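You operate a simulated robot arm through the tools that you are given. There is no shell and no other tool. Be economical: measure what you need, move in short steps, check, and stop when the job is done.

The job below is to be done with a simulated robot arm. You get a single attempt, and the scene is never put back.

JOB
Grind the oats fine into the green beaker, then move it to the black plate.
Fine: all the oats, none spilt; mill off before the beaker leaves. Set down upright: what you pick out.
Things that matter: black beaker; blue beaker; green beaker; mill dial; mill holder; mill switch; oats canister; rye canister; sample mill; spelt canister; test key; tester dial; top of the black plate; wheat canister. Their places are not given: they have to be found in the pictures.

It is judged by the outcome, as a careful person would: the job done as asked, and still so three seconds after it is handed in. It fails if anything else is knocked over, pushed out of place, dropped, spilled or broken.

ROBOT AND FRAMES
A 6-joint arm with a two-finger parallel gripper, fixed in place. Base frame: the origin is at the foot of the arm, x ahead of it, y to its left, z up; the work surface is at about z = 0. Units: mm, degrees, N and s.
With the tool pointing down near the work surface it reaches from about 140 to 580 mm from the base axis. Its first joint turns from -66.0 to 66.0 degrees. Payload 2.1 kg.
The TCP is the grasp point between the finger pads, 30 mm short of the fingertips. In the tool frame z runs along the fingers and y along their closing line. The gripper opens to 94 mm. The fingers are 28 mm wide and 10 mm thick; the gripper's body (50 by 96 mm) begins 55 mm behind the TCP.
Orientation is told as [roll, pitch, yaw] about the base's x, y, z axes, in that order, counted from this pose: with the fingers straight down and closing along the base's y, the tool's x points along the base's -x, its y along +y and its z along -z.

CONTROLS
- The arm moves only by the tool jog_arm. Its argument "increments" is a list of rows, each a list of 7 numbers: the turn, a rotation vector about the tool's x, y, z in units of 8 degrees (1.0 is 8 degrees), then the shift along the tool's x, y, z in units of 40 mm (1.0 is 40 mm), then the closure, from 0 (fully open) to 1 (shut). In form: [[ax, ay, az, tx, ty, tz, claw], ...]. A call has 1 to 20 rows; each row shifts and turns the commanded pose from where the row before left it, along the tool's axes as they then stand. A call with a number of a shift or a turn outside -1 to 1 is refused whole. Each row takes 0.2 s and may step no farther than 50 mm and 8.6 degrees from the row before; otherwise, or with a gripper value out of range, the whole call is refused. Where a pose cannot be reached the arm comes as near as it can. A force on the tool above 40 N (or 10 N above the force at the start of the call, whichever is more), or a blocked arm, ends the call early, and 0.2 s more pass. Each finger travels about 72 mm/s and halts on what it meets, pressing with about 24 N; the grip force reading is that of the motor and also rises with nothing between the fingers. The clock runs only during rows and for 0.2 s after the last one: add rows that do not move to give the fingers time. It gives the time, the measured TCP pose, the force on the tool (base axes), the opening and the grip force at its end, in the units of the frame above (readings bear some noise), with the torque about the TCP (base axes, N m) and any sound that the robot's microphone picked up.
- Cameras (640 x 400 px; columns grow to the right, rows downward): "scene" is fixed at [34.5, -356.3, 496.5]; the picture's right is [0.93, -0.38, 0.00], its down [-0.17, -0.42, -0.89] and it looks along [0.34, 0.83, -0.45] (base axes); focal length 324 px, centre (320, 200). "wrist" rides on the gripper at [76, 14, -102] in the tool frame; the picture's right is [-0.18, 0.98, 0.00], its down [-0.75, -0.14, -0.64] and it looks along [-0.63, -0.12, 0.77] (tool axes); focal length 243 px, centre (320, 200).
- camera(camera): a new picture of that camera. No time passes.
- measure_at(camera, pixels): there is no depth. For up to 12 entries [column, row, z] of the newest picture of that camera ("zoom" is the newest enlarged one), the place [x, y] in the base frame at which the ray of that pixel passes the height z, good to about 2 mm. No time passes.
- enlarge(camera, box): a new picture of the part [left, top, right, bottom] of that camera's present view, enlarged. No time passes.
- sign_off(): hands the job in; it is judged then, once.

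Keep the steps short. Do not move on a guess: measure, check each grasp and each placing, and mend mistakes. In all there are 80 turns and 38 pictures (those below and enlarged ones count). Leave the gripper open and the arm clear of the work at the hand-in unless told otherwise, and finish with a single line.

The tools are called after "Call:" as name(argument=value, ...) on one line, values as JSON. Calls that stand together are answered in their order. jog_arm: Moves the arm, as the interface text tells. Its arguments: {"type":"object","properties":{"increments":{"type":"array","items":{"type":"array","items":{"type":"number"}}}},"required":["increments"]} The other tools are called the same way: camera (camera) takes a picture; measure_at (camera, pixels) gives the place at which the rays of pixels pass given heights; enlarge (camera, box) takes an enlarged picture of a part of a camera's view; sign_off () hands the job in.

At the start:

```text
clock: 0.0
position: [278.4, 193.6, 351.6]
tcp_rot: [0.0, 0.0, 0.1]
force: [0.4, 0.4, 0.2]
ft_torque: [-0.02, -0.02, 0.01]
gripper_width: 93.8
finger_force: 0.1
```

scene: 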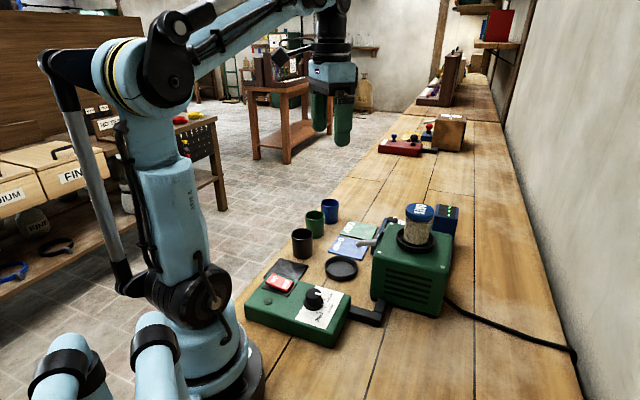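
wrist: 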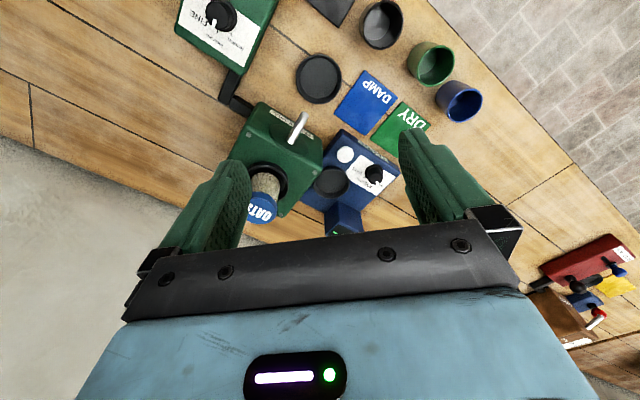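

I see the mill with a canister labelled OATS on top, a control box, beakers and a tester. I'll enlarge both views to read the details.

Call:
enlarge(camera="scene", box=[230, 180, 470, 360])

Call:
enlarge(camera="wrist", box=[170, 0, 490, 240])

Call:
enlarge(camera="scene", box=[370, 40, 530, 160])

```text
2.22 times, centred on (350, 270) of scene
```

zoom: 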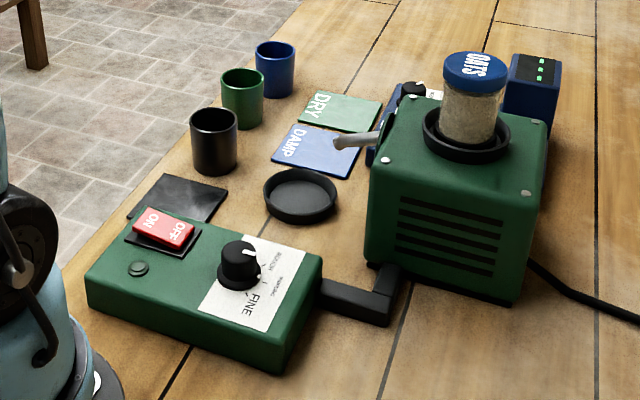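

```text
1.67 times, centred on (330, 120) of wrist
```

zoom: 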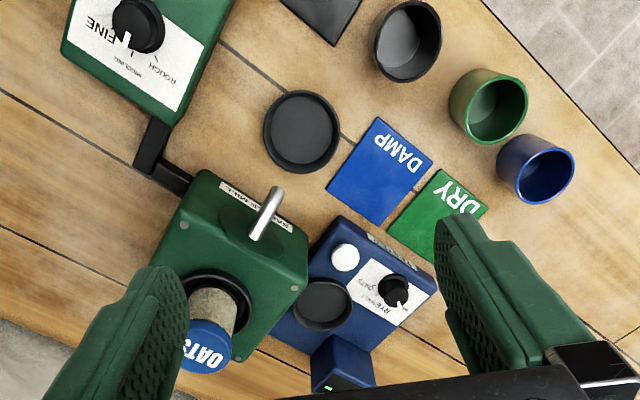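

```text
3.33 times, centred on (450, 100) of scene
```

zoom: 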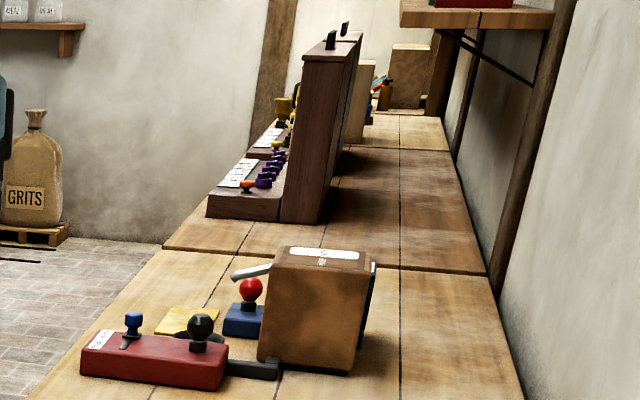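

The oats canister already sits on the mill, and the green beaker is the middle one. I'll measure the key points in both cameras: beakers, dish, plate, control box and mill.

Call:
measure_at(camera="scene", pixels=[[341, 272, 0], [288, 271, 0], [313, 298, 50], [276, 284, 50], [314, 235, 0], [301, 256, 0], [330, 221, 0], [361, 243, 90], [418, 240, 120], [349, 299, 45], [298, 350, 0], [245, 321, 0]])

Call:
camera(camera="wrist")

Call:
measure_at(camera="wrist", pixels=[[318, 80, 0], [327, 8, 0], [220, 14, 50], [381, 25, 60], [431, 65, 60], [459, 102, 60], [302, 117, 90], [291, 142, 90], [268, 186, 120], [332, 182, 40], [344, 155, 40], [373, 173, 50]])

```text
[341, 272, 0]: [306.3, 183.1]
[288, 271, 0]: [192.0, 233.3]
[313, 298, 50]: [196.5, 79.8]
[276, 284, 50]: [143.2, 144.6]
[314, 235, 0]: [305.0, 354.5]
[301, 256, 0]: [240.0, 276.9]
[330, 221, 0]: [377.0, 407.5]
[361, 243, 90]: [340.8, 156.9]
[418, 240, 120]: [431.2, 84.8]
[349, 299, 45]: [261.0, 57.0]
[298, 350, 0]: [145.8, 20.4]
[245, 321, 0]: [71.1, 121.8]
```

```text
32 pictures are left
```

wrist: 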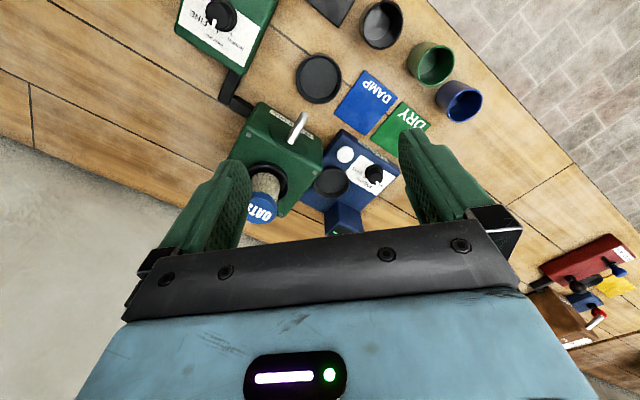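

```text
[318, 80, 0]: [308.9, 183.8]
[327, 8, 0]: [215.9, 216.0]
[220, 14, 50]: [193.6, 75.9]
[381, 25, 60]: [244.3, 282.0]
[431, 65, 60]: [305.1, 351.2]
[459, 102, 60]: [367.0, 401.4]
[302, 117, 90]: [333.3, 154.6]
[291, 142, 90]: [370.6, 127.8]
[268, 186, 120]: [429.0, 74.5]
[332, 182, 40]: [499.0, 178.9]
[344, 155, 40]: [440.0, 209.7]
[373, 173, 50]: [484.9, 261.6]
```

The two cameras agree: dish at about (307,183), green beaker at (305,353), dial at (195,78), black plate near (200,230). I'll move above the dial for a closer look at it and the spout.

Call:
jog_arm(increments=[[0, 0, 0, 0.416, -0.58, 0.75, 0], [0, 0, 0, 0.416, -0.58, 0.75, 0], [0, 0, 0, 0.416, -0.58, 0.75, 0], [0, 0, 0, 0.416, -0.58, 0.75, 0], [0, 0, 0, 0.416, -0.58, 0.75, 0]])

Call:
camera(camera="wrist")

Call:
enlarge(camera="scene", box=[240, 220, 400, 340])

```text
clock: 1.2
position: [193.2, 77.5, 201.8]
tcp_rot: [0.0, 0.0, 0.1]
force: [-0.2, -0.3, 0.6]
ft_torque: [-0.02, 0.01, 0.02]
gripper_width: 93.9
finger_force: 0.1
```

```text
31 pictures are left
```

wrist: 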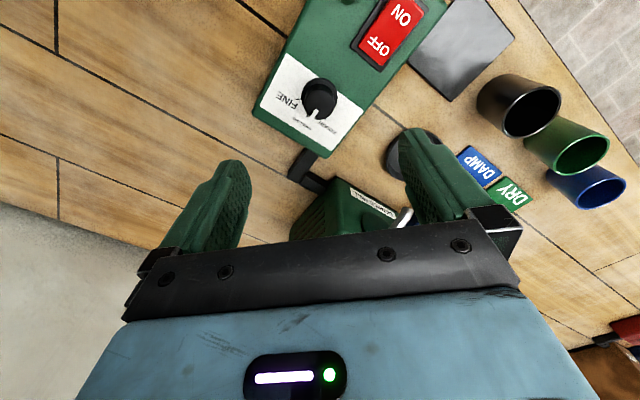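

```text
3.33 times, centred on (320, 280) of scene
```

zoom: 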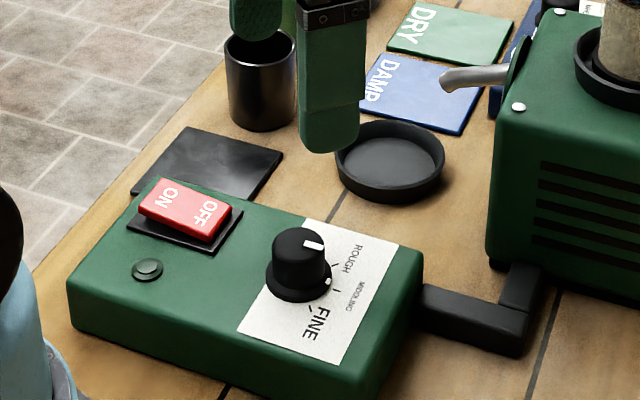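

I need the dial's pointer, its marks, and the knob's size.

Call:
enlarge(camera="wrist", box=[240, 40, 400, 140])

Call:
measure_at(camera="wrist", pixels=[[396, 35, 60], [375, 48, 60], [405, 15, 60], [460, 48, 5], [485, 0, 5], [410, 55, 5], [450, 100, 5], [514, 40, 5], [519, 105, 70], [567, 146, 70], [567, 146, 60], [588, 190, 60]])

```text
4.00 times, centred on (320, 90) of wrist
```

zoom: 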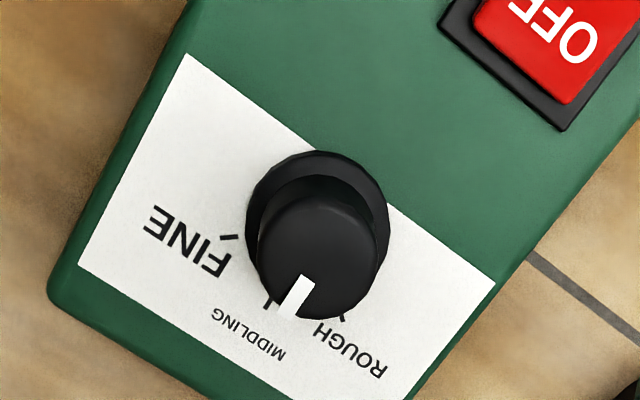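

```text
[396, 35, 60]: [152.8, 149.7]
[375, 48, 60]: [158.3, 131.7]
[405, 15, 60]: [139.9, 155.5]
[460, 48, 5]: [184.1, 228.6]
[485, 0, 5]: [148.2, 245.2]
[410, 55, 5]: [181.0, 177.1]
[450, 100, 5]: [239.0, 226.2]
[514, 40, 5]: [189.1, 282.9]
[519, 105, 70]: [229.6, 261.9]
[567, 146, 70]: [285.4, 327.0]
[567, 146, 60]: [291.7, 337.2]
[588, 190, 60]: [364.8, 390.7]
```

I'll compute the box top, tick marks and pointer positions at candidate heights to find the height.

Call:
measure_at(camera="zoom", pixels=[[317, 222, 45], [230, 238, 45], [268, 303, 45], [342, 318, 45], [322, 253, 70], [308, 278, 70], [294, 305, 70], [60, 297, 45], [180, 55, 45], [495, 285, 45], [317, 222, 35], [60, 297, 35]])

Call:
measure_at(camera="scene", pixels=[[314, 303, 45], [314, 292, 70], [314, 292, 60], [314, 303, 35], [344, 295, 45], [344, 295, 35], [327.5, 335.3, 45], [327.5, 335.3, 35], [316.5, 307, 35], [318.7, 304, 45], [313.5, 286, 70], [310, 293.5, 70]])

```text
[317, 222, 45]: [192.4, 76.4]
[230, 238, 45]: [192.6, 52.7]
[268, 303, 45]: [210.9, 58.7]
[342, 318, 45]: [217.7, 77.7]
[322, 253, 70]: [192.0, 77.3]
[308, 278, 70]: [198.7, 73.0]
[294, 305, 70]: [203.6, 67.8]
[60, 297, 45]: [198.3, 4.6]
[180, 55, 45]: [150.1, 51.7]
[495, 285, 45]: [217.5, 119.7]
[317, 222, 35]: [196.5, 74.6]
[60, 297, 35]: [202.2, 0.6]
```

```text
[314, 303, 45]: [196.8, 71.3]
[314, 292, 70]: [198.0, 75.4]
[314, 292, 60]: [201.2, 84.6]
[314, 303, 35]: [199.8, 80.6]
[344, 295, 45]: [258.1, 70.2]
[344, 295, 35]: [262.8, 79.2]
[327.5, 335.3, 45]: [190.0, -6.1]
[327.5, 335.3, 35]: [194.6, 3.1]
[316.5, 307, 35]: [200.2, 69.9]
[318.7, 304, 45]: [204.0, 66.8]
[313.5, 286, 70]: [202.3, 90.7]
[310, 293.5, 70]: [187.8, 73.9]
```

Pointer is at about -42° (MIDDLING), and the FINE tick is at about -90°. So the knob needs about 46° clockwise seen from above. Knob centre is (193,77), top about z 68, box top about 42. I'll descend with the fingers partly closed, to just above the knob first.

Call:
jog_arm(increments=[[0, 0, 0, 0, 0, 0.6, 0.35], [0, 0, 0, 0, 0, 0.6, 0.35], [0, 0, 0, 0, 0, 0.6, 0.35], [0, 0, 0, 0, 0, 0.4, 0.35], [0, 0, 0, 0, 0, 0, 0.35]])

Call:
enlarge(camera="wrist", box=[200, 0, 440, 150])

Call:
enlarge(camera="scene", box=[240, 220, 400, 340])

```text
clock: 2.4
position: [194.8, 79.6, 112.4]
tcp_rot: [0.0, 0.1, 0.0]
force: [0.1, 0.4, -0.5]
ft_torque: [0.01, -0.01, 0.0]
gripper_width: 61.2
finger_force: 0.0
```

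```text
2.67 times, centred on (320, 75) of wrist
```

zoom: 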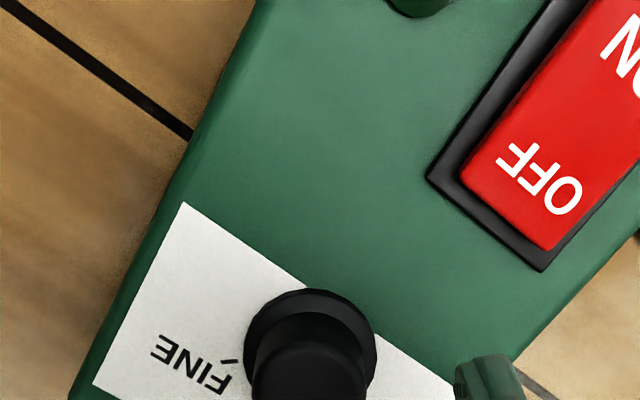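

```text
3.33 times, centred on (320, 280) of scene
```

zoom: 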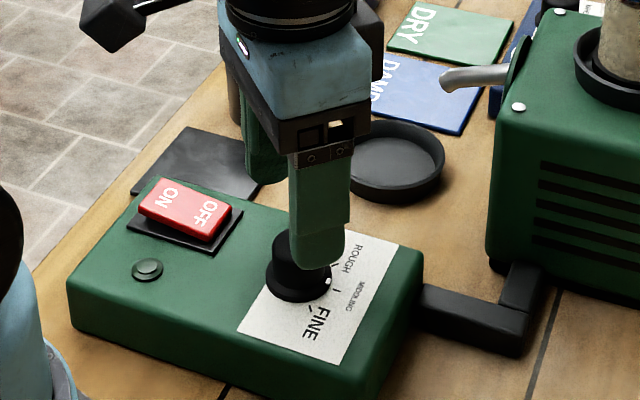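

Checking the knob base centre from this view.

Call:
measure_at(camera="zoom", pixels=[[244, 352, 44], [377, 352, 44], [252, 385, 68], [368, 385, 68], [310, 380, 68], [568, 250, 44], [541, 270, 44]])

```text
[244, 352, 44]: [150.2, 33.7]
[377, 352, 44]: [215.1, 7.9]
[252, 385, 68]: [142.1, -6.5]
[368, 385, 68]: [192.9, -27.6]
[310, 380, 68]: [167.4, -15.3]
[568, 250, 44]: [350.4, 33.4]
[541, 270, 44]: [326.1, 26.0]
```

That used the scene zoom, so I'll ignore it; the earlier estimates agree well enough. I'll go down to TCP z≈81 and close on the knob.

Call:
jog_arm(increments=[[0, 0, 0, 0, 0, 0.4, 0.35], [0, 0, 0, 0, 0, 0.38, 0.35], [0, 0, 0, 0, 0, 0, 0.5], [0, 0, 0, 0, 0, 0, 0.8], [0, 0, 0, 0, 0, 0, 0.8]])

```text
clock: 3.6
position: [195.0, 76.2, 81.0]
tcp_rot: [-0.3, -0.1, -0.1]
force: [3.7, -16.9, -8.1]
ft_torque: [-0.53, 0.11, -0.02]
gripper_width: 28.8
finger_force: 44.8
```

The fingers hold the knob at 28.8 mm with a small sideways load. I'll ease 1 mm towards -y and turn 46° clockwise seen from above.

Call:
jog_arm(increments=[[0, 0, 0, 0, -0.03, -0.02, 0.8], [0, 0, 0.96, 0, 0, 0, 0.8], [0, 0, 0.96, 0, 0, 0, 0.8], [0, 0, 0.96, 0, 0, 0, 0.8], [0, 0, 0.96, 0, 0, 0, 0.8], [0, 0, 0.96, 0, 0, 0, 0.8], [0, 0, 0.96, 0, 0, 0, 0.8], [0, 0, 0, 0, 0, 0, 0.8]])

```text
clock: 4.0
position: [195.3, 76.4, 81.1]
tcp_rot: [-0.1, -0.3, -0.2]
force: [0.6, 1.3, -4.3]
ft_torque: [-0.01, 0.05, 0.01]
gripper_width: 29.0
finger_force: 44.7
stopped in row 2: the force on the tool passed its limit at 44 N (the readings are from after the stop); the commanded pose is now the measured one
```

The load jumped when the turn began, but it has relaxed to about 0. I'll retry in smaller steps.

Call:
jog_arm(increments=[[0, 0, 0.3, 0, 0, 0, 0.8], [0, 0, 0.3, 0, 0, 0, 0.8], [0, 0, 0.3, 0, 0, 0, 0.8], [0, 0, 0.3, 0, 0, 0, 0.8]])

```text
clock: 5.0
position: [196.9, 76.3, 81.6]
tcp_rot: [-0.1, -0.3, -9.9]
force: [1.8, 1.7, 4.9]
ft_torque: [0.27, -0.39, 0.02]
gripper_width: 29.0
finger_force: 44.9
```

Turning works with low force. I'll turn a further 36°.

Call:
jog_arm(increments=[[0, 0, 0.4, 0, 0, 0, 0.8], [0, 0, 0.4, 0, 0, 0, 0.8], [0, 0, 0.4, 0, 0, 0, 0.8], [0, 0, 0.4, 0, 0, 0, 0.8], [0, 0, 0.4, 0, 0, 0, 0.8], [0, 0, 0.4, 0, 0, 0, 0.8], [0, 0, 0.4, 0, 0, 0, 0.8], [0, 0, 0.4, 0, 0, 0, 0.8], [0, 0, 0.4, 0, 0, 0, 0.8], [0, 0, 0.4, 0, 0, 0, 0.8], [0, 0, 0.4, 0, 0, 0, 0.8], [0, 0, 0, 0, 0, 0, 0.8]])

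```text
clock: 7.6
position: [195.8, 75.8, 81.2]
tcp_rot: [0.0, -0.3, -45.1]
force: [4.8, 10.2, -1.4]
ft_torque: [0.18, -0.14, -0.01]
gripper_width: 29.1
finger_force: 44.6
```

Turned to -45°. I'll open partly, lift straight up, and look at the pointer.

Call:
jog_arm(increments=[[0, 0, 0, 0, 0, 0, 0.35], [0, 0, 0, 0, 0, 0, 0.35], [0, 0, 0, 0, 0, -0.6, 0.35], [0, 0, 0, 0, 0, -0.8, 0.35], [0, 0, 0, 0, 0, -0.8, 0.35], [0, 0, 0, 0, 0, -0.8, 0.35]])

Call:
camera(camera="wrist")

Call:
enlarge(camera="scene", box=[240, 220, 400, 340])

```text
clock: 9.0
position: [196.7, 79.5, 202.5]
tcp_rot: [0.1, -0.4, -45.0]
force: [0.1, -0.4, -0.3]
ft_torque: [-0.02, -0.01, 0.01]
gripper_width: 61.0
finger_force: 0.1
```

```text
26 pictures are left
```

wrist: 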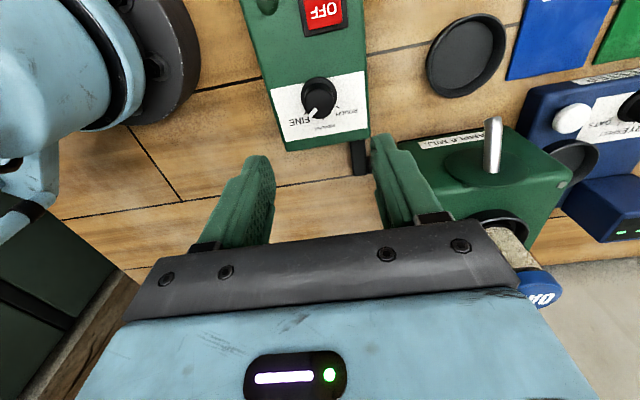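

```text
3.33 times, centred on (320, 280) of scene
```

zoom: 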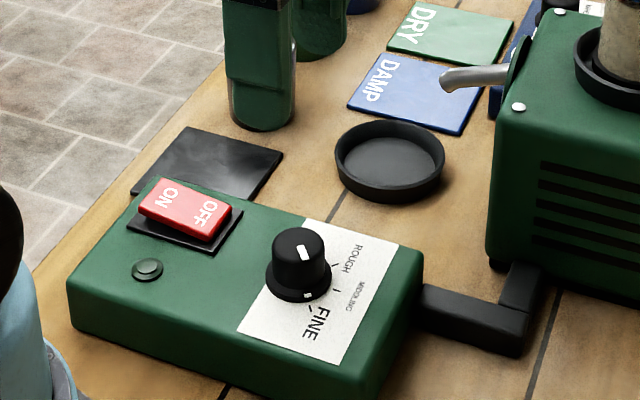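

Call:
enlarge(camera="wrist", box=[260, 50, 388, 130])

Call:
measure_at(camera="wrist", pixels=[[466, 55, 0], [488, 172, 120], [496, 122, 120], [496, 122, 100], [496, 122, 140], [488, 172, 140], [500, 228, 130], [530, 282, 200]])

```text
5.00 times, centred on (324, 90) of wrist
```

zoom: 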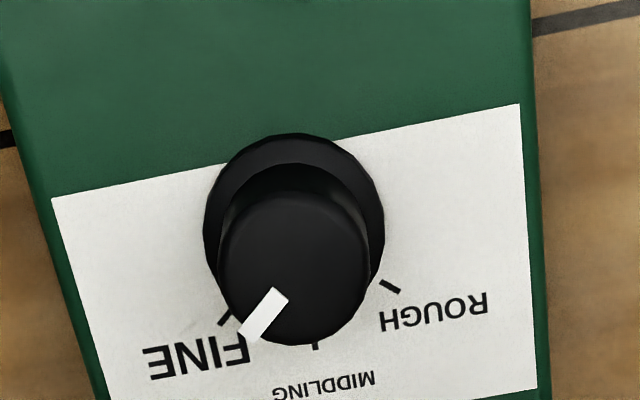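

```text
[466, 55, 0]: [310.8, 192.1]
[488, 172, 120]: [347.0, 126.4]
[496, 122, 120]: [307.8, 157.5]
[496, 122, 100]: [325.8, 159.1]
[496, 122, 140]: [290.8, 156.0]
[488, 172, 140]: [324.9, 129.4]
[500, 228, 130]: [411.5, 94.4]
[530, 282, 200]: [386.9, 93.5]
```

Call:
measure_at(camera="zoom", pixels=[[245, 331, 68], [280, 293, 68], [294, 265, 68], [294, 222, 44], [225, 317, 44], [314, 346, 44], [390, 286, 44]])

```text
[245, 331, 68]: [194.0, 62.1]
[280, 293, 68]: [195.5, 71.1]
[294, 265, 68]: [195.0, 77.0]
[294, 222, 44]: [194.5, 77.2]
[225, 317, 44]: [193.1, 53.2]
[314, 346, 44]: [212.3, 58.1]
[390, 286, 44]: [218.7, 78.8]
```

The pointer now matches the FINE tick (-95° against -93°). Next I need the spout's outlet geometry relative to the black dish, so I'll enlarge both views.

Call:
enlarge(camera="wrist", box=[400, 10, 592, 130])

Call:
enlarge(camera="scene", box=[316, 215, 412, 275])

```text
3.33 times, centred on (496, 70) of wrist
```

zoom: 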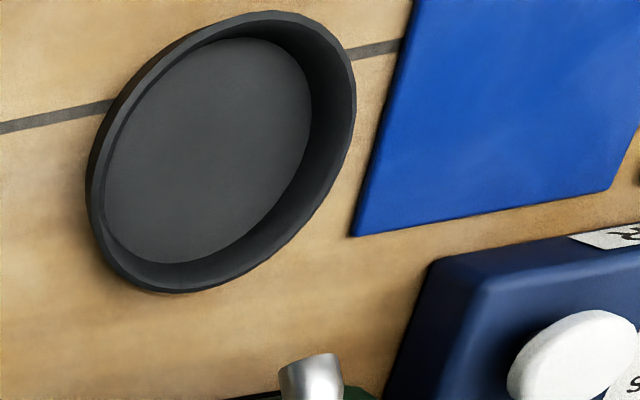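

```text
6.67 times, centred on (364, 245) of scene
```

zoom: 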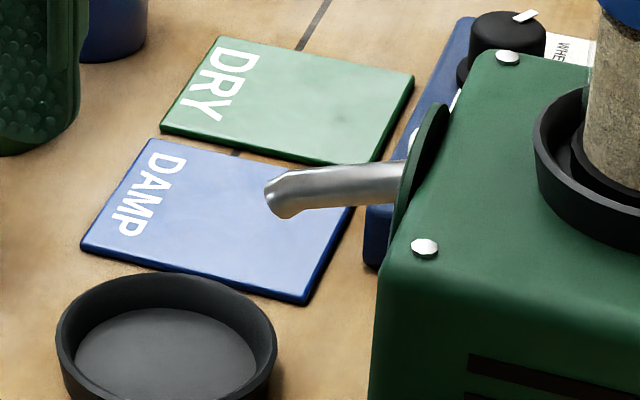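

Call:
measure_at(camera="zoom", pixels=[[424, 247, 125], [508, 58, 125], [400, 185, 100], [283, 195, 90], [400, 185, 110], [275, 195, 100], [165, 370, 3], [165, 335, 15], [265, 185, 95], [285, 215, 85]])

Call:
measure_at(camera="wrist", pixels=[[462, 55, 3], [465, 53, 15], [488, 125, 90], [488, 125, 100], [488, 125, 80], [491, 165, 100], [491, 165, 110], [488, 172, 110]])

```text
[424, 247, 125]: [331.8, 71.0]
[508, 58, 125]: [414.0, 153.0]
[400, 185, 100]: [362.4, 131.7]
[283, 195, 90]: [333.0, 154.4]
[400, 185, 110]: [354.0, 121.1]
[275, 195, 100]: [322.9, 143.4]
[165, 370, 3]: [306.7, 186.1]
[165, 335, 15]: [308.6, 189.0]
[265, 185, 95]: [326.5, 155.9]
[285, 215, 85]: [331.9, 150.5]
```

```text
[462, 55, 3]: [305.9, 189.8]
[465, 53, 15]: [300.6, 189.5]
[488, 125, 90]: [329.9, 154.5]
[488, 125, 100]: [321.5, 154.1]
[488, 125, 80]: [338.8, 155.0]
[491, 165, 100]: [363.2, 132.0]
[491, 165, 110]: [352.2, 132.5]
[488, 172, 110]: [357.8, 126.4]
```

The dish centre (306,188) lies on the spout's axis (the mill faces (-0.7,0.7)), so the dish is the holder for the beaker. The green beaker is at about (305,353). I'll go above it and turn to +45° yaw, so the fingers close across the row of beakers.

Call:
jog_arm(increments=[[0, 0, 0, 0.365, 0.851, -0.06, 0], [0, 0, 0, 0.365, 0.851, -0.06, 0], [0, 0, 0, 0.365, 0.851, -0.06, 0], [0, 0, 0, 0.365, 0.851, -0.06, 0], [0, 0, 0, 0.365, 0.851, -0.06, 0], [0, 0, 0, 0.365, 0.851, -0.06, 0], [0, 0, 0, 0.365, 0.851, -0.06, 0], [0, 0, 0, 0.365, 0.851, -0.06, 0]])

Call:
jog_arm(increments=[[0, 0, -0.9375, 0, 0, 0, 0], [0, 0, -0.9375, 0, 0, 0, 0], [0, 0, -0.9375, 0, 0, 0, 0], [0, 0, -0.9375, 0, 0, 0, 0], [0, 0, -0.9375, 0, 0, 0, 0], [0, 0, -0.9375, 0, 0, 0, 0], [0, 0, -0.9375, 0, 0, 0, 0], [0, 0, -0.9375, 0, 0, 0, 0], [0, 0, -0.9375, 0, 0, 0, 0], [0, 0, -0.9375, 0, 0, 0, 0], [0, 0, -0.9375, 0, 0, 0, 0], [0, 0, -0.9375, 0, 0, 0, 0]])

Call:
camera(camera="wrist")

```text
clock: 10.8
position: [306.6, 351.5, 220.4]
tcp_rot: [0.2, -0.3, -45.0]
force: [0.1, -0.8, 0.7]
ft_torque: [-0.01, 0.02, 0.04]
gripper_width: 93.9
finger_force: 0.1
```

```text
clock: 13.4
position: [305.4, 352.2, 221.7]
tcp_rot: [-0.2, -0.1, 45.1]
force: [0.2, -0.1, -0.3]
ft_torque: [-0.01, 0.01, 0.01]
gripper_width: 93.8
finger_force: 0.0
```

```text
21 pictures are left
```

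wrist: 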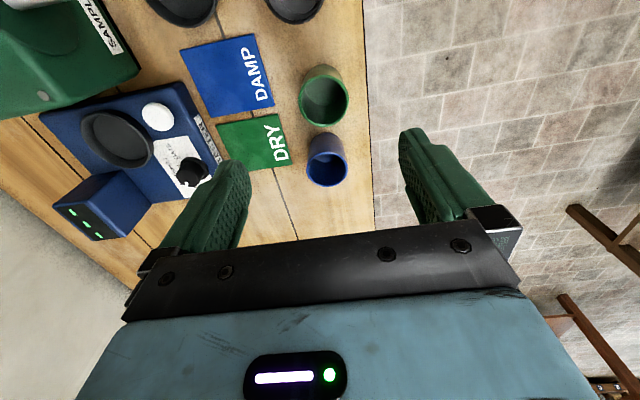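

Call:
measure_at(camera="wrist", pixels=[[326, 101, 60], [300, 101, 60], [350, 101, 60], [326, 127, 60], [326, 76, 60], [324, 66, 0], [326, 101, 70], [327, 157, 60]])

Call:
enlarge(camera="scene", box=[280, 185, 376, 275])

```text
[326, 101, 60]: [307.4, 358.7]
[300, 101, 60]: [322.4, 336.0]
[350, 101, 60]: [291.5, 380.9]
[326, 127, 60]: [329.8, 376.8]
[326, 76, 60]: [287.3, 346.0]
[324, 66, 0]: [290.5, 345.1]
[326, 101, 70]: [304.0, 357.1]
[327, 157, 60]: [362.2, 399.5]
```

```text
4.44 times, centred on (328, 230) of scene
```

zoom: 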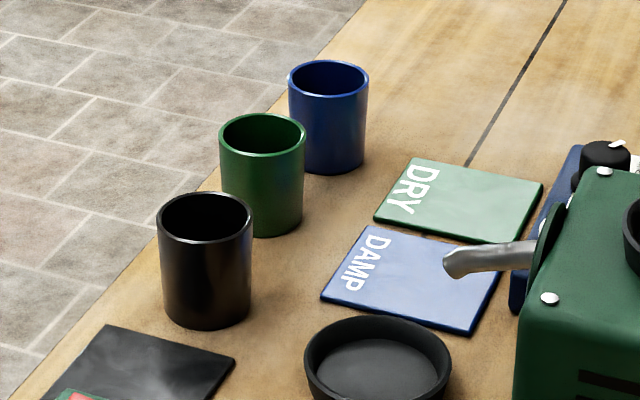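

Call:
measure_at(camera="zoom", pixels=[[262, 134, 58], [263, 217, 0], [328, 78, 58], [205, 215, 58], [377, 352, 14], [377, 375, 3], [44, 398, 3], [234, 360, 3], [108, 325, 3]])

```text
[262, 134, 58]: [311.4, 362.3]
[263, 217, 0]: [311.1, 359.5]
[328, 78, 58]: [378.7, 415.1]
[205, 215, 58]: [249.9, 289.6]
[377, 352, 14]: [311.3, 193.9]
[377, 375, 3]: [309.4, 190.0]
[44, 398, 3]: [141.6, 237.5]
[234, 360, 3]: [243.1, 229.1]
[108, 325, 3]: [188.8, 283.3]
```

Green beaker: diameter about 53, height about 58, centre about (309,360). I'll shift a little and descend to TCP z≈48 with the gripper open.

Call:
jog_arm(increments=[[0, 0, 0, -0.18, 0.065, 0, 0], [0, 0, 0, 0, 0, 0.9, 0], [0, 0, 0, 0, 0, 0.9, 0], [0, 0, 0, 0, 0, 0.9, 0], [0, 0, 0, 0, 0, 0.8, 0], [0, 0, 0, 0, 0, 0.8, 0], [0, 0, 0, 0, 0, 0, 0]])

Call:
camera(camera="wrist")

```text
clock: 15.0
position: [307.9, 359.3, 48.3]
tcp_rot: [-0.3, -0.1, 45.0]
force: [-0.1, -0.3, -0.4]
ft_torque: [-0.01, 0.02, -0.01]
gripper_width: 94.2
finger_force: 0.1
```

```text
19 pictures are left
```

wrist: 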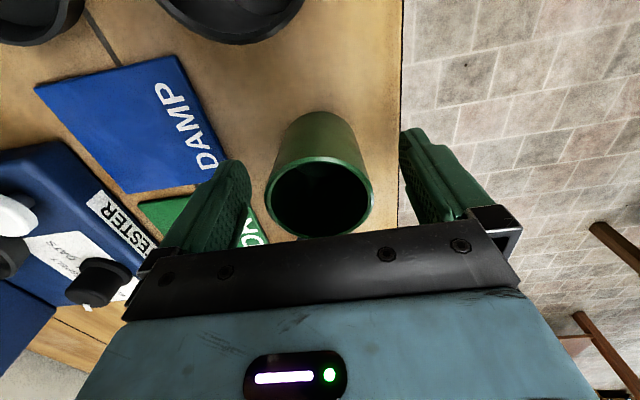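

The beaker sits centred between the fingers. I'll close in steps.

Call:
jog_arm(increments=[[0, 0, 0, 0, 0, 0, 0.3], [0, 0, 0, 0, 0, 0, 0.4], [0, 0, 0, 0, 0, 0, 0.5], [0, 0, 0, 0, 0, 0, 0.6], [0, 0, 0, 0, 0, 0, 0.6]])

```text
clock: 16.2
position: [308.9, 360.5, 48.1]
tcp_rot: [-0.3, -0.1, 45.0]
force: [0.6, -0.9, 0.2]
ft_torque: [0.03, -0.03, 0.01]
gripper_width: 53.0
finger_force: 24.0
```

Gripped at 53 mm. I'll lift 130 mm, turn to -45° yaw (so the fingers stay clear of the spout), then carry it above the dish.

Call:
jog_arm(increments=[[0, 0, 0, 0, 0, -0.4, 0.6], [0, 0, 0, 0, 0, -0.7, 0.6], [0, 0, 0, 0, 0, -0.75, 0.6], [0, 0, 0, 0, 0, -0.75, 0.6], [0, 0, 0, 0, 0, -0.7, 0.6]])

Call:
jog_arm(increments=[[0, 0, 0.75, 0, 0, 0, 0.6], [0, 0, 0.75, 0, 0, 0, 0.6], [0, 0, 0.75, 0, 0, 0, 0.6], [0, 0, 0.75, 0, 0, 0, 0.6], [0, 0, 0.75, 0, 0, 0, 0.6], [0, 0, 0.75, 0, 0, 0, 0.6], [0, 0, 0.75, 0, 0, 0, 0.6], [0, 0, 0.75, 0, 0, 0, 0.6], [0, 0, 0.75, 0, 0, 0, 0.6], [0, 0, 0.75, 0, 0, 0, 0.6], [0, 0, 0.75, 0, 0, 0, 0.6], [0, 0, 0.75, 0, 0, 0, 0.6], [0, 0, 0.75, 0, 0, 0, 0.6], [0, 0, 0.75, 0, 0, 0, 0.6], [0, 0, 0.75, 0, 0, 0, 0.6], [0, 0, 0, 0, 0, 0, 0.6]])

Call:
jog_arm(increments=[[0, 0, 0, -0.5, -0.51, 0, 0.6], [0, 0, 0, -0.5, -0.51, 0, 0.6], [0, 0, 0, -0.5, -0.51, 0, 0.6], [0, 0, 0, -0.5, -0.51, 0, 0.6], [0, 0, 0, -0.5, -0.51, 0, 0.6], [0, 0, 0, -0.5, -0.51, 0, 0.6], [0, 0, 0, 0, 0, 0, 0.6]])

Call:
camera(camera="wrist")

Call:
camera(camera="scene")

```text
clock: 17.4
position: [308.9, 359.8, 179.2]
tcp_rot: [-0.3, -0.1, 45.0]
force: [0.3, 0.7, 0.3]
ft_torque: [0.0, 0.01, -0.02]
gripper_width: 37.4
finger_force: 0.0
```

```text
clock: 20.8
position: [309.4, 359.3, 180.9]
tcp_rot: [0.1, -0.3, -45.1]
force: [0.2, 0.5, -0.6]
ft_torque: [0.02, 0.0, 0.02]
gripper_width: 37.5
finger_force: 0.0
```

```text
clock: 22.4
position: [305.8, 188.2, 181.9]
tcp_rot: [0.1, -0.3, -45.0]
force: [-0.4, 0.7, 0.1]
ft_torque: [0.01, -0.03, -0.01]
gripper_width: 37.8
finger_force: 0.0
```

```text
18 pictures are left
```

wrist: 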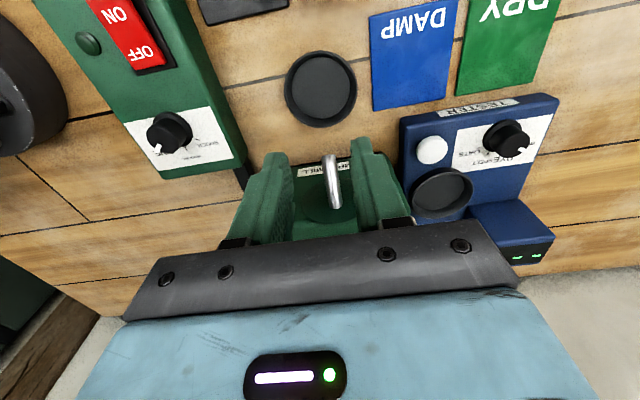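

```text
17 pictures are left
```

scene: 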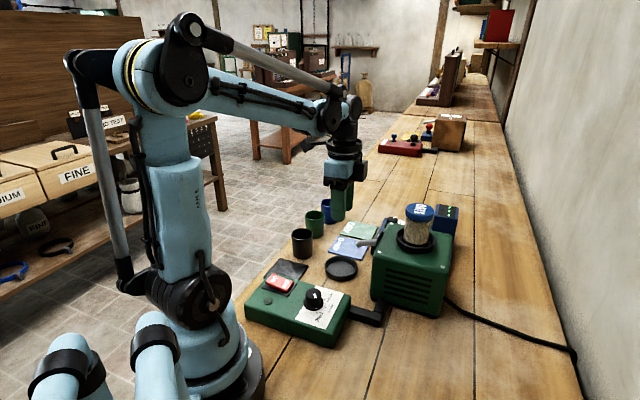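

The beaker slipped out on the lift (width fell to 37 mm) and still stands upright in its place. I should have checked after the lift. While I'm over the dish, I'll measure the dish and spout, and check that the green beaker hasn't moved.

Call:
measure_at(camera="wrist", pixels=[[320, 88, 14], [285, 88, 14], [357, 88, 14], [321, 90, 3], [320, 52, 14], [320, 127, 14], [329, 158, 90], [335, 205, 100], [247, 5, 3]])

Call:
enlarge(camera="scene", box=[280, 185, 376, 275])

```text
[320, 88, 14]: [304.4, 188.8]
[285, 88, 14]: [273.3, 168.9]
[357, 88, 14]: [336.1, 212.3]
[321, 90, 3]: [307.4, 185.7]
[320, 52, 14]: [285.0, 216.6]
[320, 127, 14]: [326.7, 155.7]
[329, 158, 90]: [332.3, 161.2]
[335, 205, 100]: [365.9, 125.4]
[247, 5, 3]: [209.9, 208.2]
```

```text
4.44 times, centred on (328, 230) of scene
```

zoom: 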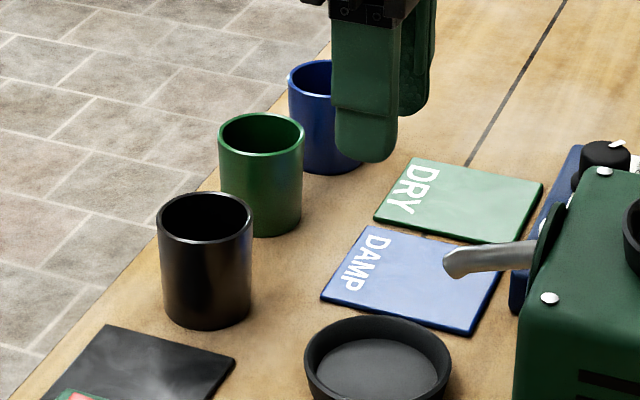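

The dish centre is (306,187), on the spout's axis. The green beaker stands unmoved. I'll return, regrasp with full closing force, and lift slowly.

Call:
jog_arm(increments=[[0, 0, 0, 0.5, 0.51, 0, 0], [0, 0, 0, 0.5, 0.51, 0, 0], [0, 0, 0, 0.5, 0.51, 0, 0], [0, 0, 0, 0.5, 0.51, 0, 0], [0, 0, 0, 0.5, 0.51, 0, 0], [0, 0, 0, 0.5, 0.51, 0, 0]])

Call:
jog_arm(increments=[[0, 0, -0.9, 0, 0, 0, 0], [0, 0, -0.9, 0, 0, 0, 0], [0, 0, -0.9, 0, 0, 0, 0], [0, 0, -0.9, 0, 0, 0, 0], [0, 0, -0.9, 0, 0, 0, 0], [0, 0, -0.9, 0, 0, 0, 0], [0, 0, -0.9, 0, 0, 0, 0], [0, 0, -0.9, 0, 0, 0, 0], [0, 0, -0.9, 0, 0, 0, 0], [0, 0, -0.9, 0, 0, 0, 0], [0, 0, -0.9, 0, 0, 0, 0], [0, 0, -0.9, 0, 0, 0, 0], [0, 0, -0.45, 0, 0, 0, 0], [0, 0, 0, 0, 0, 0, 0]])

```text
clock: 23.8
position: [309.6, 358.4, 180.4]
tcp_rot: [0.1, -0.3, -45.0]
force: [0.2, 0.5, -0.1]
ft_torque: [0.03, -0.01, -0.01]
gripper_width: 94.2
finger_force: 0.1
```

```text
clock: 26.8
position: [308.1, 359.5, 181.2]
tcp_rot: [-0.2, -0.2, 45.1]
force: [-0.6, -0.5, 0.6]
ft_torque: [-0.01, -0.01, 0.0]
gripper_width: 94.1
finger_force: 0.0
```

Descending to TCP z≈45 and closing fully on the beaker.

Call:
jog_arm(increments=[[0, 0, 0, 0, 0, 0.85, 0], [0, 0, 0, 0, 0, 0.85, 0], [0, 0, 0, 0, 0, 0.85, 0], [0, 0, 0, 0, 0, 0.85, 0], [0, 0, 0, 0, 0, 0, 0.3], [0, 0, 0, 0, 0, 0, 0.4], [0, 0, 0, 0, 0, 0, 0.6], [0, 0, 0, 0, 0, 0, 1], [0, 0, 0, 0, 0, 0, 1], [0, 0, 0, 0, 0, 0, 1]])

Call:
jog_arm(increments=[[0, 0, 0, 0, 0, -0.1, 1], [0, 0, 0, 0, 0, -0.15, 1], [0, 0, 0, 0, 0, -0.2, 1], [0, 0, 0, 0, 0, -0.2, 1]])

Call:
enlarge(camera="scene", box=[280, 185, 376, 275])

```text
clock: 29.0
position: [306.3, 358.6, 42.4]
tcp_rot: [-0.3, -0.1, 45.0]
force: [0.0, -0.4, 0.4]
ft_torque: [0.02, 0.0, 0.01]
gripper_width: 52.8
finger_force: 23.7
```

```text
clock: 30.0
position: [308.7, 357.7, 71.2]
tcp_rot: [-0.3, -0.2, 45.0]
force: [0.0, 0.1, -2.2]
ft_torque: [-0.01, 0.01, 0.01]
gripper_width: 53.1
finger_force: 23.6
```

```text
4.44 times, centred on (328, 230) of scene
```

zoom: 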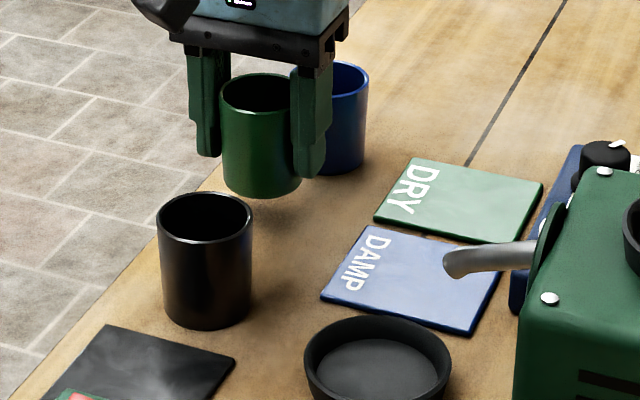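

Now it is held (53.1 mm, about 2.2 N of weight, visibly lifted). I'll lift further gently and check.

Call:
jog_arm(increments=[[0, 0, 0, 0, 0, -0.2, 1], [0, 0, 0, 0, 0, -0.3, 1], [0, 0, 0, 0, 0, -0.35, 1], [0, 0, 0, 0, 0, -0.35, 1], [0, 0, 0, 0, 0, -0.35, 1], [0, 0, 0, 0, 0, -0.35, 1], [0, 0, 0, 0, 0, -0.35, 1], [0, 0, 0, 0, 0, -0.3, 1], [0, 0, 0, 0, 0, -0.15, 1], [0, 0, 0, 0, 0, 0, 1]])

Call:
jog_arm(increments=[[0, 0, 0.3, 0, 0, 0, 1], [0, 0, 0.6, 0, 0, 0, 1], [0, 0, 0.6, 0, 0, 0, 1], [0, 0, 0.6, 0, 0, 0, 1], [0, 0, 0.6, 0, 0, 0, 1], [0, 0, 0.6, 0, 0, 0, 1], [0, 0, 0.6, 0, 0, 0, 1], [0, 0, 0.6, 0, 0, 0, 1], [0, 0, 0.6, 0, 0, 0, 1], [0, 0, 0.6, 0, 0, 0, 1], [0, 0, 0.6, 0, 0, 0, 1], [0, 0, 0.6, 0, 0, 0, 1], [0, 0, 0.6, 0, 0, 0, 1], [0, 0, 0.6, 0, 0, 0, 1], [0, 0, 0.6, 0, 0, 0, 1], [0, 0, 0.6, 0, 0, 0, 1], [0, 0, 0.6, 0, 0, 0, 1], [0, 0, 0.6, 0, 0, 0, 1], [0, 0, 0.6, 0, 0, 0, 1], [0, 0, 0.15, 0, 0, 0, 1]])

```text
clock: 32.2
position: [307.7, 359.4, 178.5]
tcp_rot: [-0.4, -0.1, 44.9]
force: [-0.5, -0.2, -1.8]
ft_torque: [-0.03, -0.01, 0.02]
gripper_width: 53.1
finger_force: 24.7
```

```text
clock: 36.4
position: [307.7, 359.5, 177.2]
tcp_rot: [0.1, -0.3, -45.2]
force: [0.7, -0.2, -0.6]
ft_torque: [-0.02, -0.01, -0.01]
gripper_width: 52.9
finger_force: 24.2
```

Still held. I'll carry it to above the dish.

Call:
jog_arm(increments=[[0, 0, 0, -0.2, -0.205, 0, 1], [0, 0, 0, -0.35, -0.36, 0, 1], [0, 0, 0, -0.35, -0.36, 0, 1], [0, 0, 0, -0.35, -0.36, 0, 1], [0, 0, 0, -0.35, -0.36, 0, 1], [0, 0, 0, -0.35, -0.36, 0, 1], [0, 0, 0, -0.35, -0.36, 0, 1], [0, 0, 0, -0.35, -0.36, 0, 1], [0, 0, 0, -0.25, -0.255, 0, 1], [0, 0, 0, -0.1, -0.1, 0, 1], [0, 0, 0, 0, 0, 0, 1]])

Call:
camera(camera="wrist")

```text
clock: 38.8
position: [305.6, 186.1, 179.0]
tcp_rot: [0.1, -0.2, -44.9]
force: [0.7, -0.1, -1.3]
ft_torque: [-0.01, -0.02, -0.01]
gripper_width: 53.0
finger_force: 23.8
```

```text
14 pictures are left
```

wrist: 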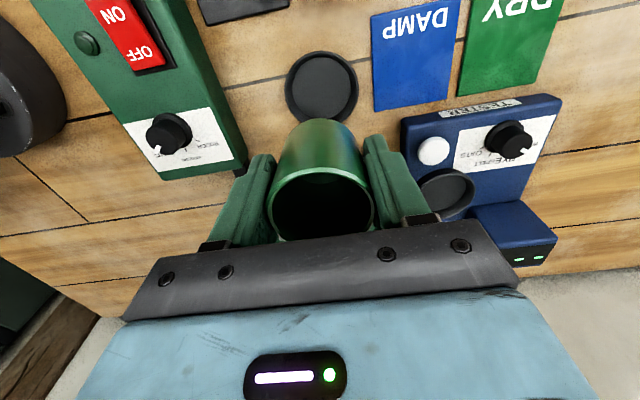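

The beaker is held centred and is above the dish. I'll lower slowly to just above the dish and check.

Call:
jog_arm(increments=[[0, 0, 0, 0.03, 0, 0.25, 1], [0, 0, 0, 0, 0, 0.35, 1], [0, 0, 0, 0, 0, 0.35, 1], [0, 0, 0, 0, 0, 0.35, 1], [0, 0, 0, 0, 0, 0.35, 1], [0, 0, 0, 0, 0, 0.35, 1], [0, 0, 0, 0, 0, 0.35, 1], [0, 0, 0, 0, 0, 0.3, 1], [0, 0, 0, 0, 0, 0.2, 1], [0, 0, 0, 0, 0, 0.1, 1], [0, 0, 0, 0, 0, 0, 1]])

Call:
enlarge(camera="scene", box=[300, 205, 396, 295])

```text
clock: 41.2
position: [305.2, 186.6, 60.7]
tcp_rot: [0.2, -0.3, -45.0]
force: [0.4, -0.1, -1.9]
ft_torque: [-0.03, 0.03, 0.01]
gripper_width: 52.9
finger_force: 23.6
```

```text
4.44 times, centred on (348, 250) of scene
```

zoom: 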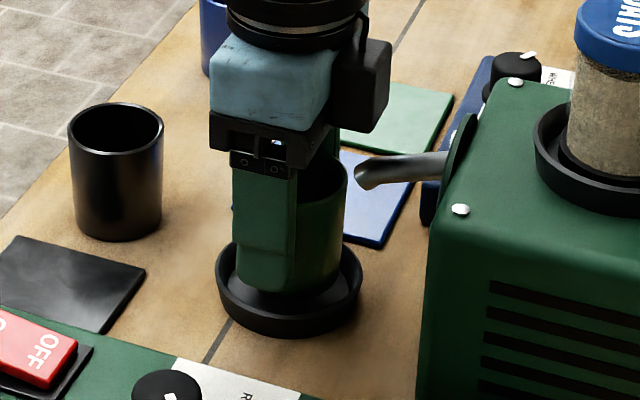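

It is centred over the dish, with the spout just beside the rim. I'll lower the last ~15 mm in small steps, watching the force.

Call:
jog_arm(increments=[[0, 0, 0, 0, 0, 0.1, 1], [0, 0, 0, 0, 0, 0.1, 1], [0, 0, 0, 0, 0, 0.07, 1], [0, 0, 0, 0, 0, 0, 1]])

```text
clock: 42.2
position: [304.6, 187.7, 49.0]
tcp_rot: [0.0, -0.3, -44.9]
force: [-0.2, -0.2, -2.2]
ft_torque: [0.02, 0.03, -0.01]
gripper_width: 53.1
finger_force: 23.9
```

Call:
jog_arm(increments=[[0, 0, 0, 0, 0, 0.04, 1], [0, 0, 0, 0, 0, 0.03, 1], [0, 0, 0, 0, 0, 0, 1]])

```text
clock: 43.0
position: [306.0, 187.0, 48.5]
tcp_rot: [0.0, -0.2, -45.0]
force: [0.0, -0.5, 0.4]
ft_torque: [-0.01, -0.01, 0.0]
gripper_width: 53.0
finger_force: 23.7
```

The weight has come off (force z≈0), so it rests on the dish. I'll release gently, then rise straight up.

Call:
jog_arm(increments=[[0, 0, 0, 0, 0, 0, 0.4], [0, 0, 0, 0, 0, 0, 0.25], [0, 0, 0, 0, 0, 0, 0.15], [0, 0, 0, 0, 0, 0, 0.15], [0, 0, 0, 0, 0, -0.4, 0.15], [0, 0, 0, 0, 0, -0.7, 0.15], [0, 0, 0, 0, 0, -0.8, 0.15], [0, 0, 0, 0, 0, -0.8, 0.15], [0, 0, 0, 0, 0, -0.8, 0.15], [0, 0, 0, 0, 0, 0, 0.15]])

Call:
camera(camera="wrist")

Call:
enlarge(camera="scene", box=[300, 205, 396, 295])

```text
clock: 45.2
position: [305.2, 187.0, 189.0]
tcp_rot: [0.2, -0.3, -44.9]
force: [-0.3, -0.2, 0.8]
ft_torque: [0.02, 0.01, -0.02]
gripper_width: 79.7
finger_force: 0.0
```

```text
12 pictures are left
```

wrist: 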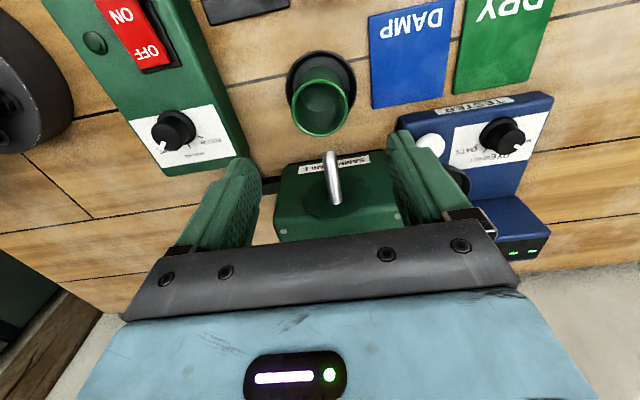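

```text
4.44 times, centred on (348, 250) of scene
```

zoom: 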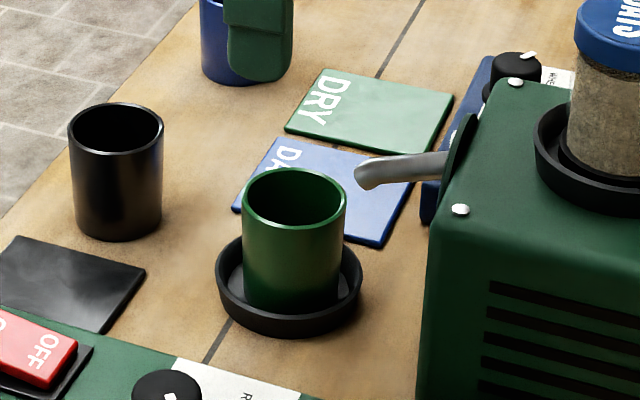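

The beaker stands in the dish. I'll measure its rim centre and the switch.

Call:
measure_at(camera="wrist", pixels=[[321, 107, 61], [320, 76, 14], [330, 156, 90], [119, 10, 58], [149, 58, 58], [132, 35, 58], [97, 5, 58], [172, 52, 45], [150, 68, 45], [165, 45, 58]])

Call:
measure_at(camera="zoom", pixels=[[294, 198, 61], [293, 290, 3], [360, 175, 90]])

Call:
enlarge(camera="scene", box=[240, 250, 336, 320])

```text
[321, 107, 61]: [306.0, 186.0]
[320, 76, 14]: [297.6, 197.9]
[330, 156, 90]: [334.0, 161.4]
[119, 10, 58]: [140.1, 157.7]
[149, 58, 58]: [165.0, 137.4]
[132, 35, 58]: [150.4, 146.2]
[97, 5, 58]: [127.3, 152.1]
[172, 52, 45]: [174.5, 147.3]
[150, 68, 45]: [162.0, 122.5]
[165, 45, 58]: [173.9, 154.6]
```

```text
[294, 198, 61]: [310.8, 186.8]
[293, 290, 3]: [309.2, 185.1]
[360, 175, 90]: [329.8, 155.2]
```

```text
5.71 times, centred on (288, 285) of scene
```

zoom: 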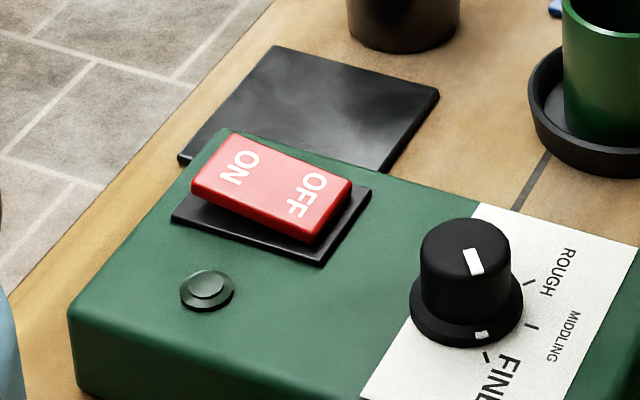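

The beaker is well centred at about (307,186). Now I'll find the ON end of the rocker.

Call:
measure_at(camera="zoom", pixels=[[240, 165, 58], [240, 165, 52], [308, 195, 58], [308, 195, 52], [228, 137, 58], [193, 185, 58], [350, 185, 55], [306, 235, 55], [172, 219, 43], [321, 265, 43], [372, 190, 43]])

Call:
measure_at(camera="wrist", pixels=[[120, 14, 58], [146, 52, 58], [120, 14, 50], [146, 52, 50]])

```text
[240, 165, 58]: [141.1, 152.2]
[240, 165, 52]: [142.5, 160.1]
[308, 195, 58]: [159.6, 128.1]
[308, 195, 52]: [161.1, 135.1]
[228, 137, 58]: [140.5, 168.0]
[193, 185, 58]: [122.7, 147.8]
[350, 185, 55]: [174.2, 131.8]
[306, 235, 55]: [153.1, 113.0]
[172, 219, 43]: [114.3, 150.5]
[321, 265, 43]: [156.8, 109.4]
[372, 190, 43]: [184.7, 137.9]
```

```text
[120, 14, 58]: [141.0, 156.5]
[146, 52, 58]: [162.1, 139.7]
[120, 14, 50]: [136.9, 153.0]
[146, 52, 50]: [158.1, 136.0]
```

ON end is raised (z≈57) and OFF end is down (z≈51), so the mill is off. I'll close the fingers and move above the ON end at about (134,156).

Call:
jog_arm(increments=[[0, 0, 0, 0.498, -0.718, 0, 1], [0, 0, 0, 0.498, -0.718, 0, 1], [0, 0, 0, 0.498, -0.718, 0, 1], [0, 0, 0, 0.498, -0.718, 0, 1], [0, 0, 0, 0.498, -0.718, 0, 1], [0, 0, 0, 0, 0, 0.65, 1], [0, 0, 0, 0, 0, 0.65, 1], [0, 0, 0, 0, 0, 0.65, 1], [0, 0, 0, 0, 0, 0, 1]])

Call:
enlarge(camera="scene", box=[240, 250, 336, 320])

```text
clock: 47.2
position: [132.6, 156.7, 109.8]
tcp_rot: [0.2, -0.3, -45.0]
force: [-0.2, -0.2, -0.5]
ft_torque: [0.0, -0.01, -0.03]
gripper_width: 0.3
finger_force: 24.1
```

```text
5.71 times, centred on (288, 285) of scene
```

zoom: 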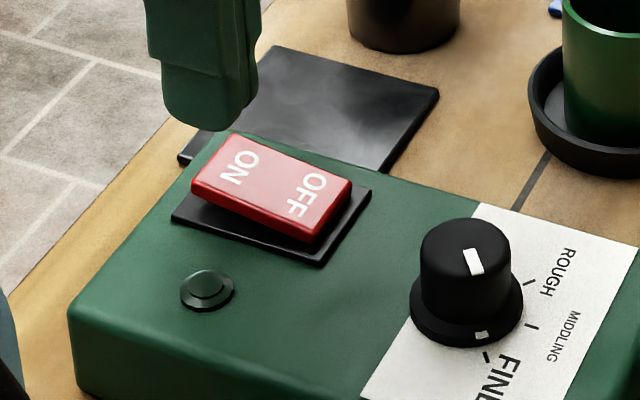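

The tip is over the ON end. I'll press down in small steps.

Call:
jog_arm(increments=[[0, 0, 0, 0, 0, 0.35, 1], [0, 0, 0, 0, 0, 0.15, 1], [0, 0, 0, 0, 0, 0.08, 1], [0, 0, 0, 0, 0, 0.08, 1]])

```text
clock: 48.2
position: [134.0, 155.8, 83.1]
tcp_rot: [0.1, -0.4, -45.0]
force: [-0.6, 0.3, 0.0]
ft_torque: [-0.04, 0.04, 0.02]
gripper_width: 0.2
finger_force: 24.1
```

Call:
jog_arm(increments=[[0, 0, 0, 0, 0, 0.06, 1], [0, 0, 0, 0, 0, 0.06, 1]])

```text
clock: 48.6
position: [134.0, 155.4, 82.0]
tcp_rot: [-0.3, -0.2, -45.1]
force: [-2.6, -0.3, 6.9]
ft_torque: [-0.08, -0.09, -0.1]
gripper_width: 0.0
finger_force: 23.8
stopped in row 1: the force on the tool passed its limit at 60 N (the readings are from after the stop); the commanded pose is now the measured one
```

There was a firm contact and a spike at 82 mm, with no sound. I'll look at the switch.

Call:
jog_arm(increments=[[0, 0, 0, 0, 0, -0.5, 1], [0, 0, 0, 0, 0, -0.3, 1]])

Call:
enlarge(camera="scene", box=[240, 205, 400, 320])

```text
clock: 49.2
position: [134.1, 156.6, 114.3]
tcp_rot: [-0.2, -0.2, -45.1]
force: [0.2, 0.0, 0.4]
ft_torque: [0.0, 0.02, -0.01]
gripper_width: 0.0
finger_force: 23.8
```

```text
3.48 times, centred on (320, 262) of scene
```

zoom: 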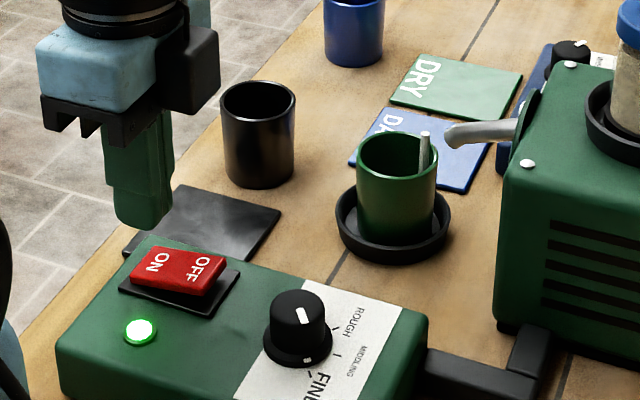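

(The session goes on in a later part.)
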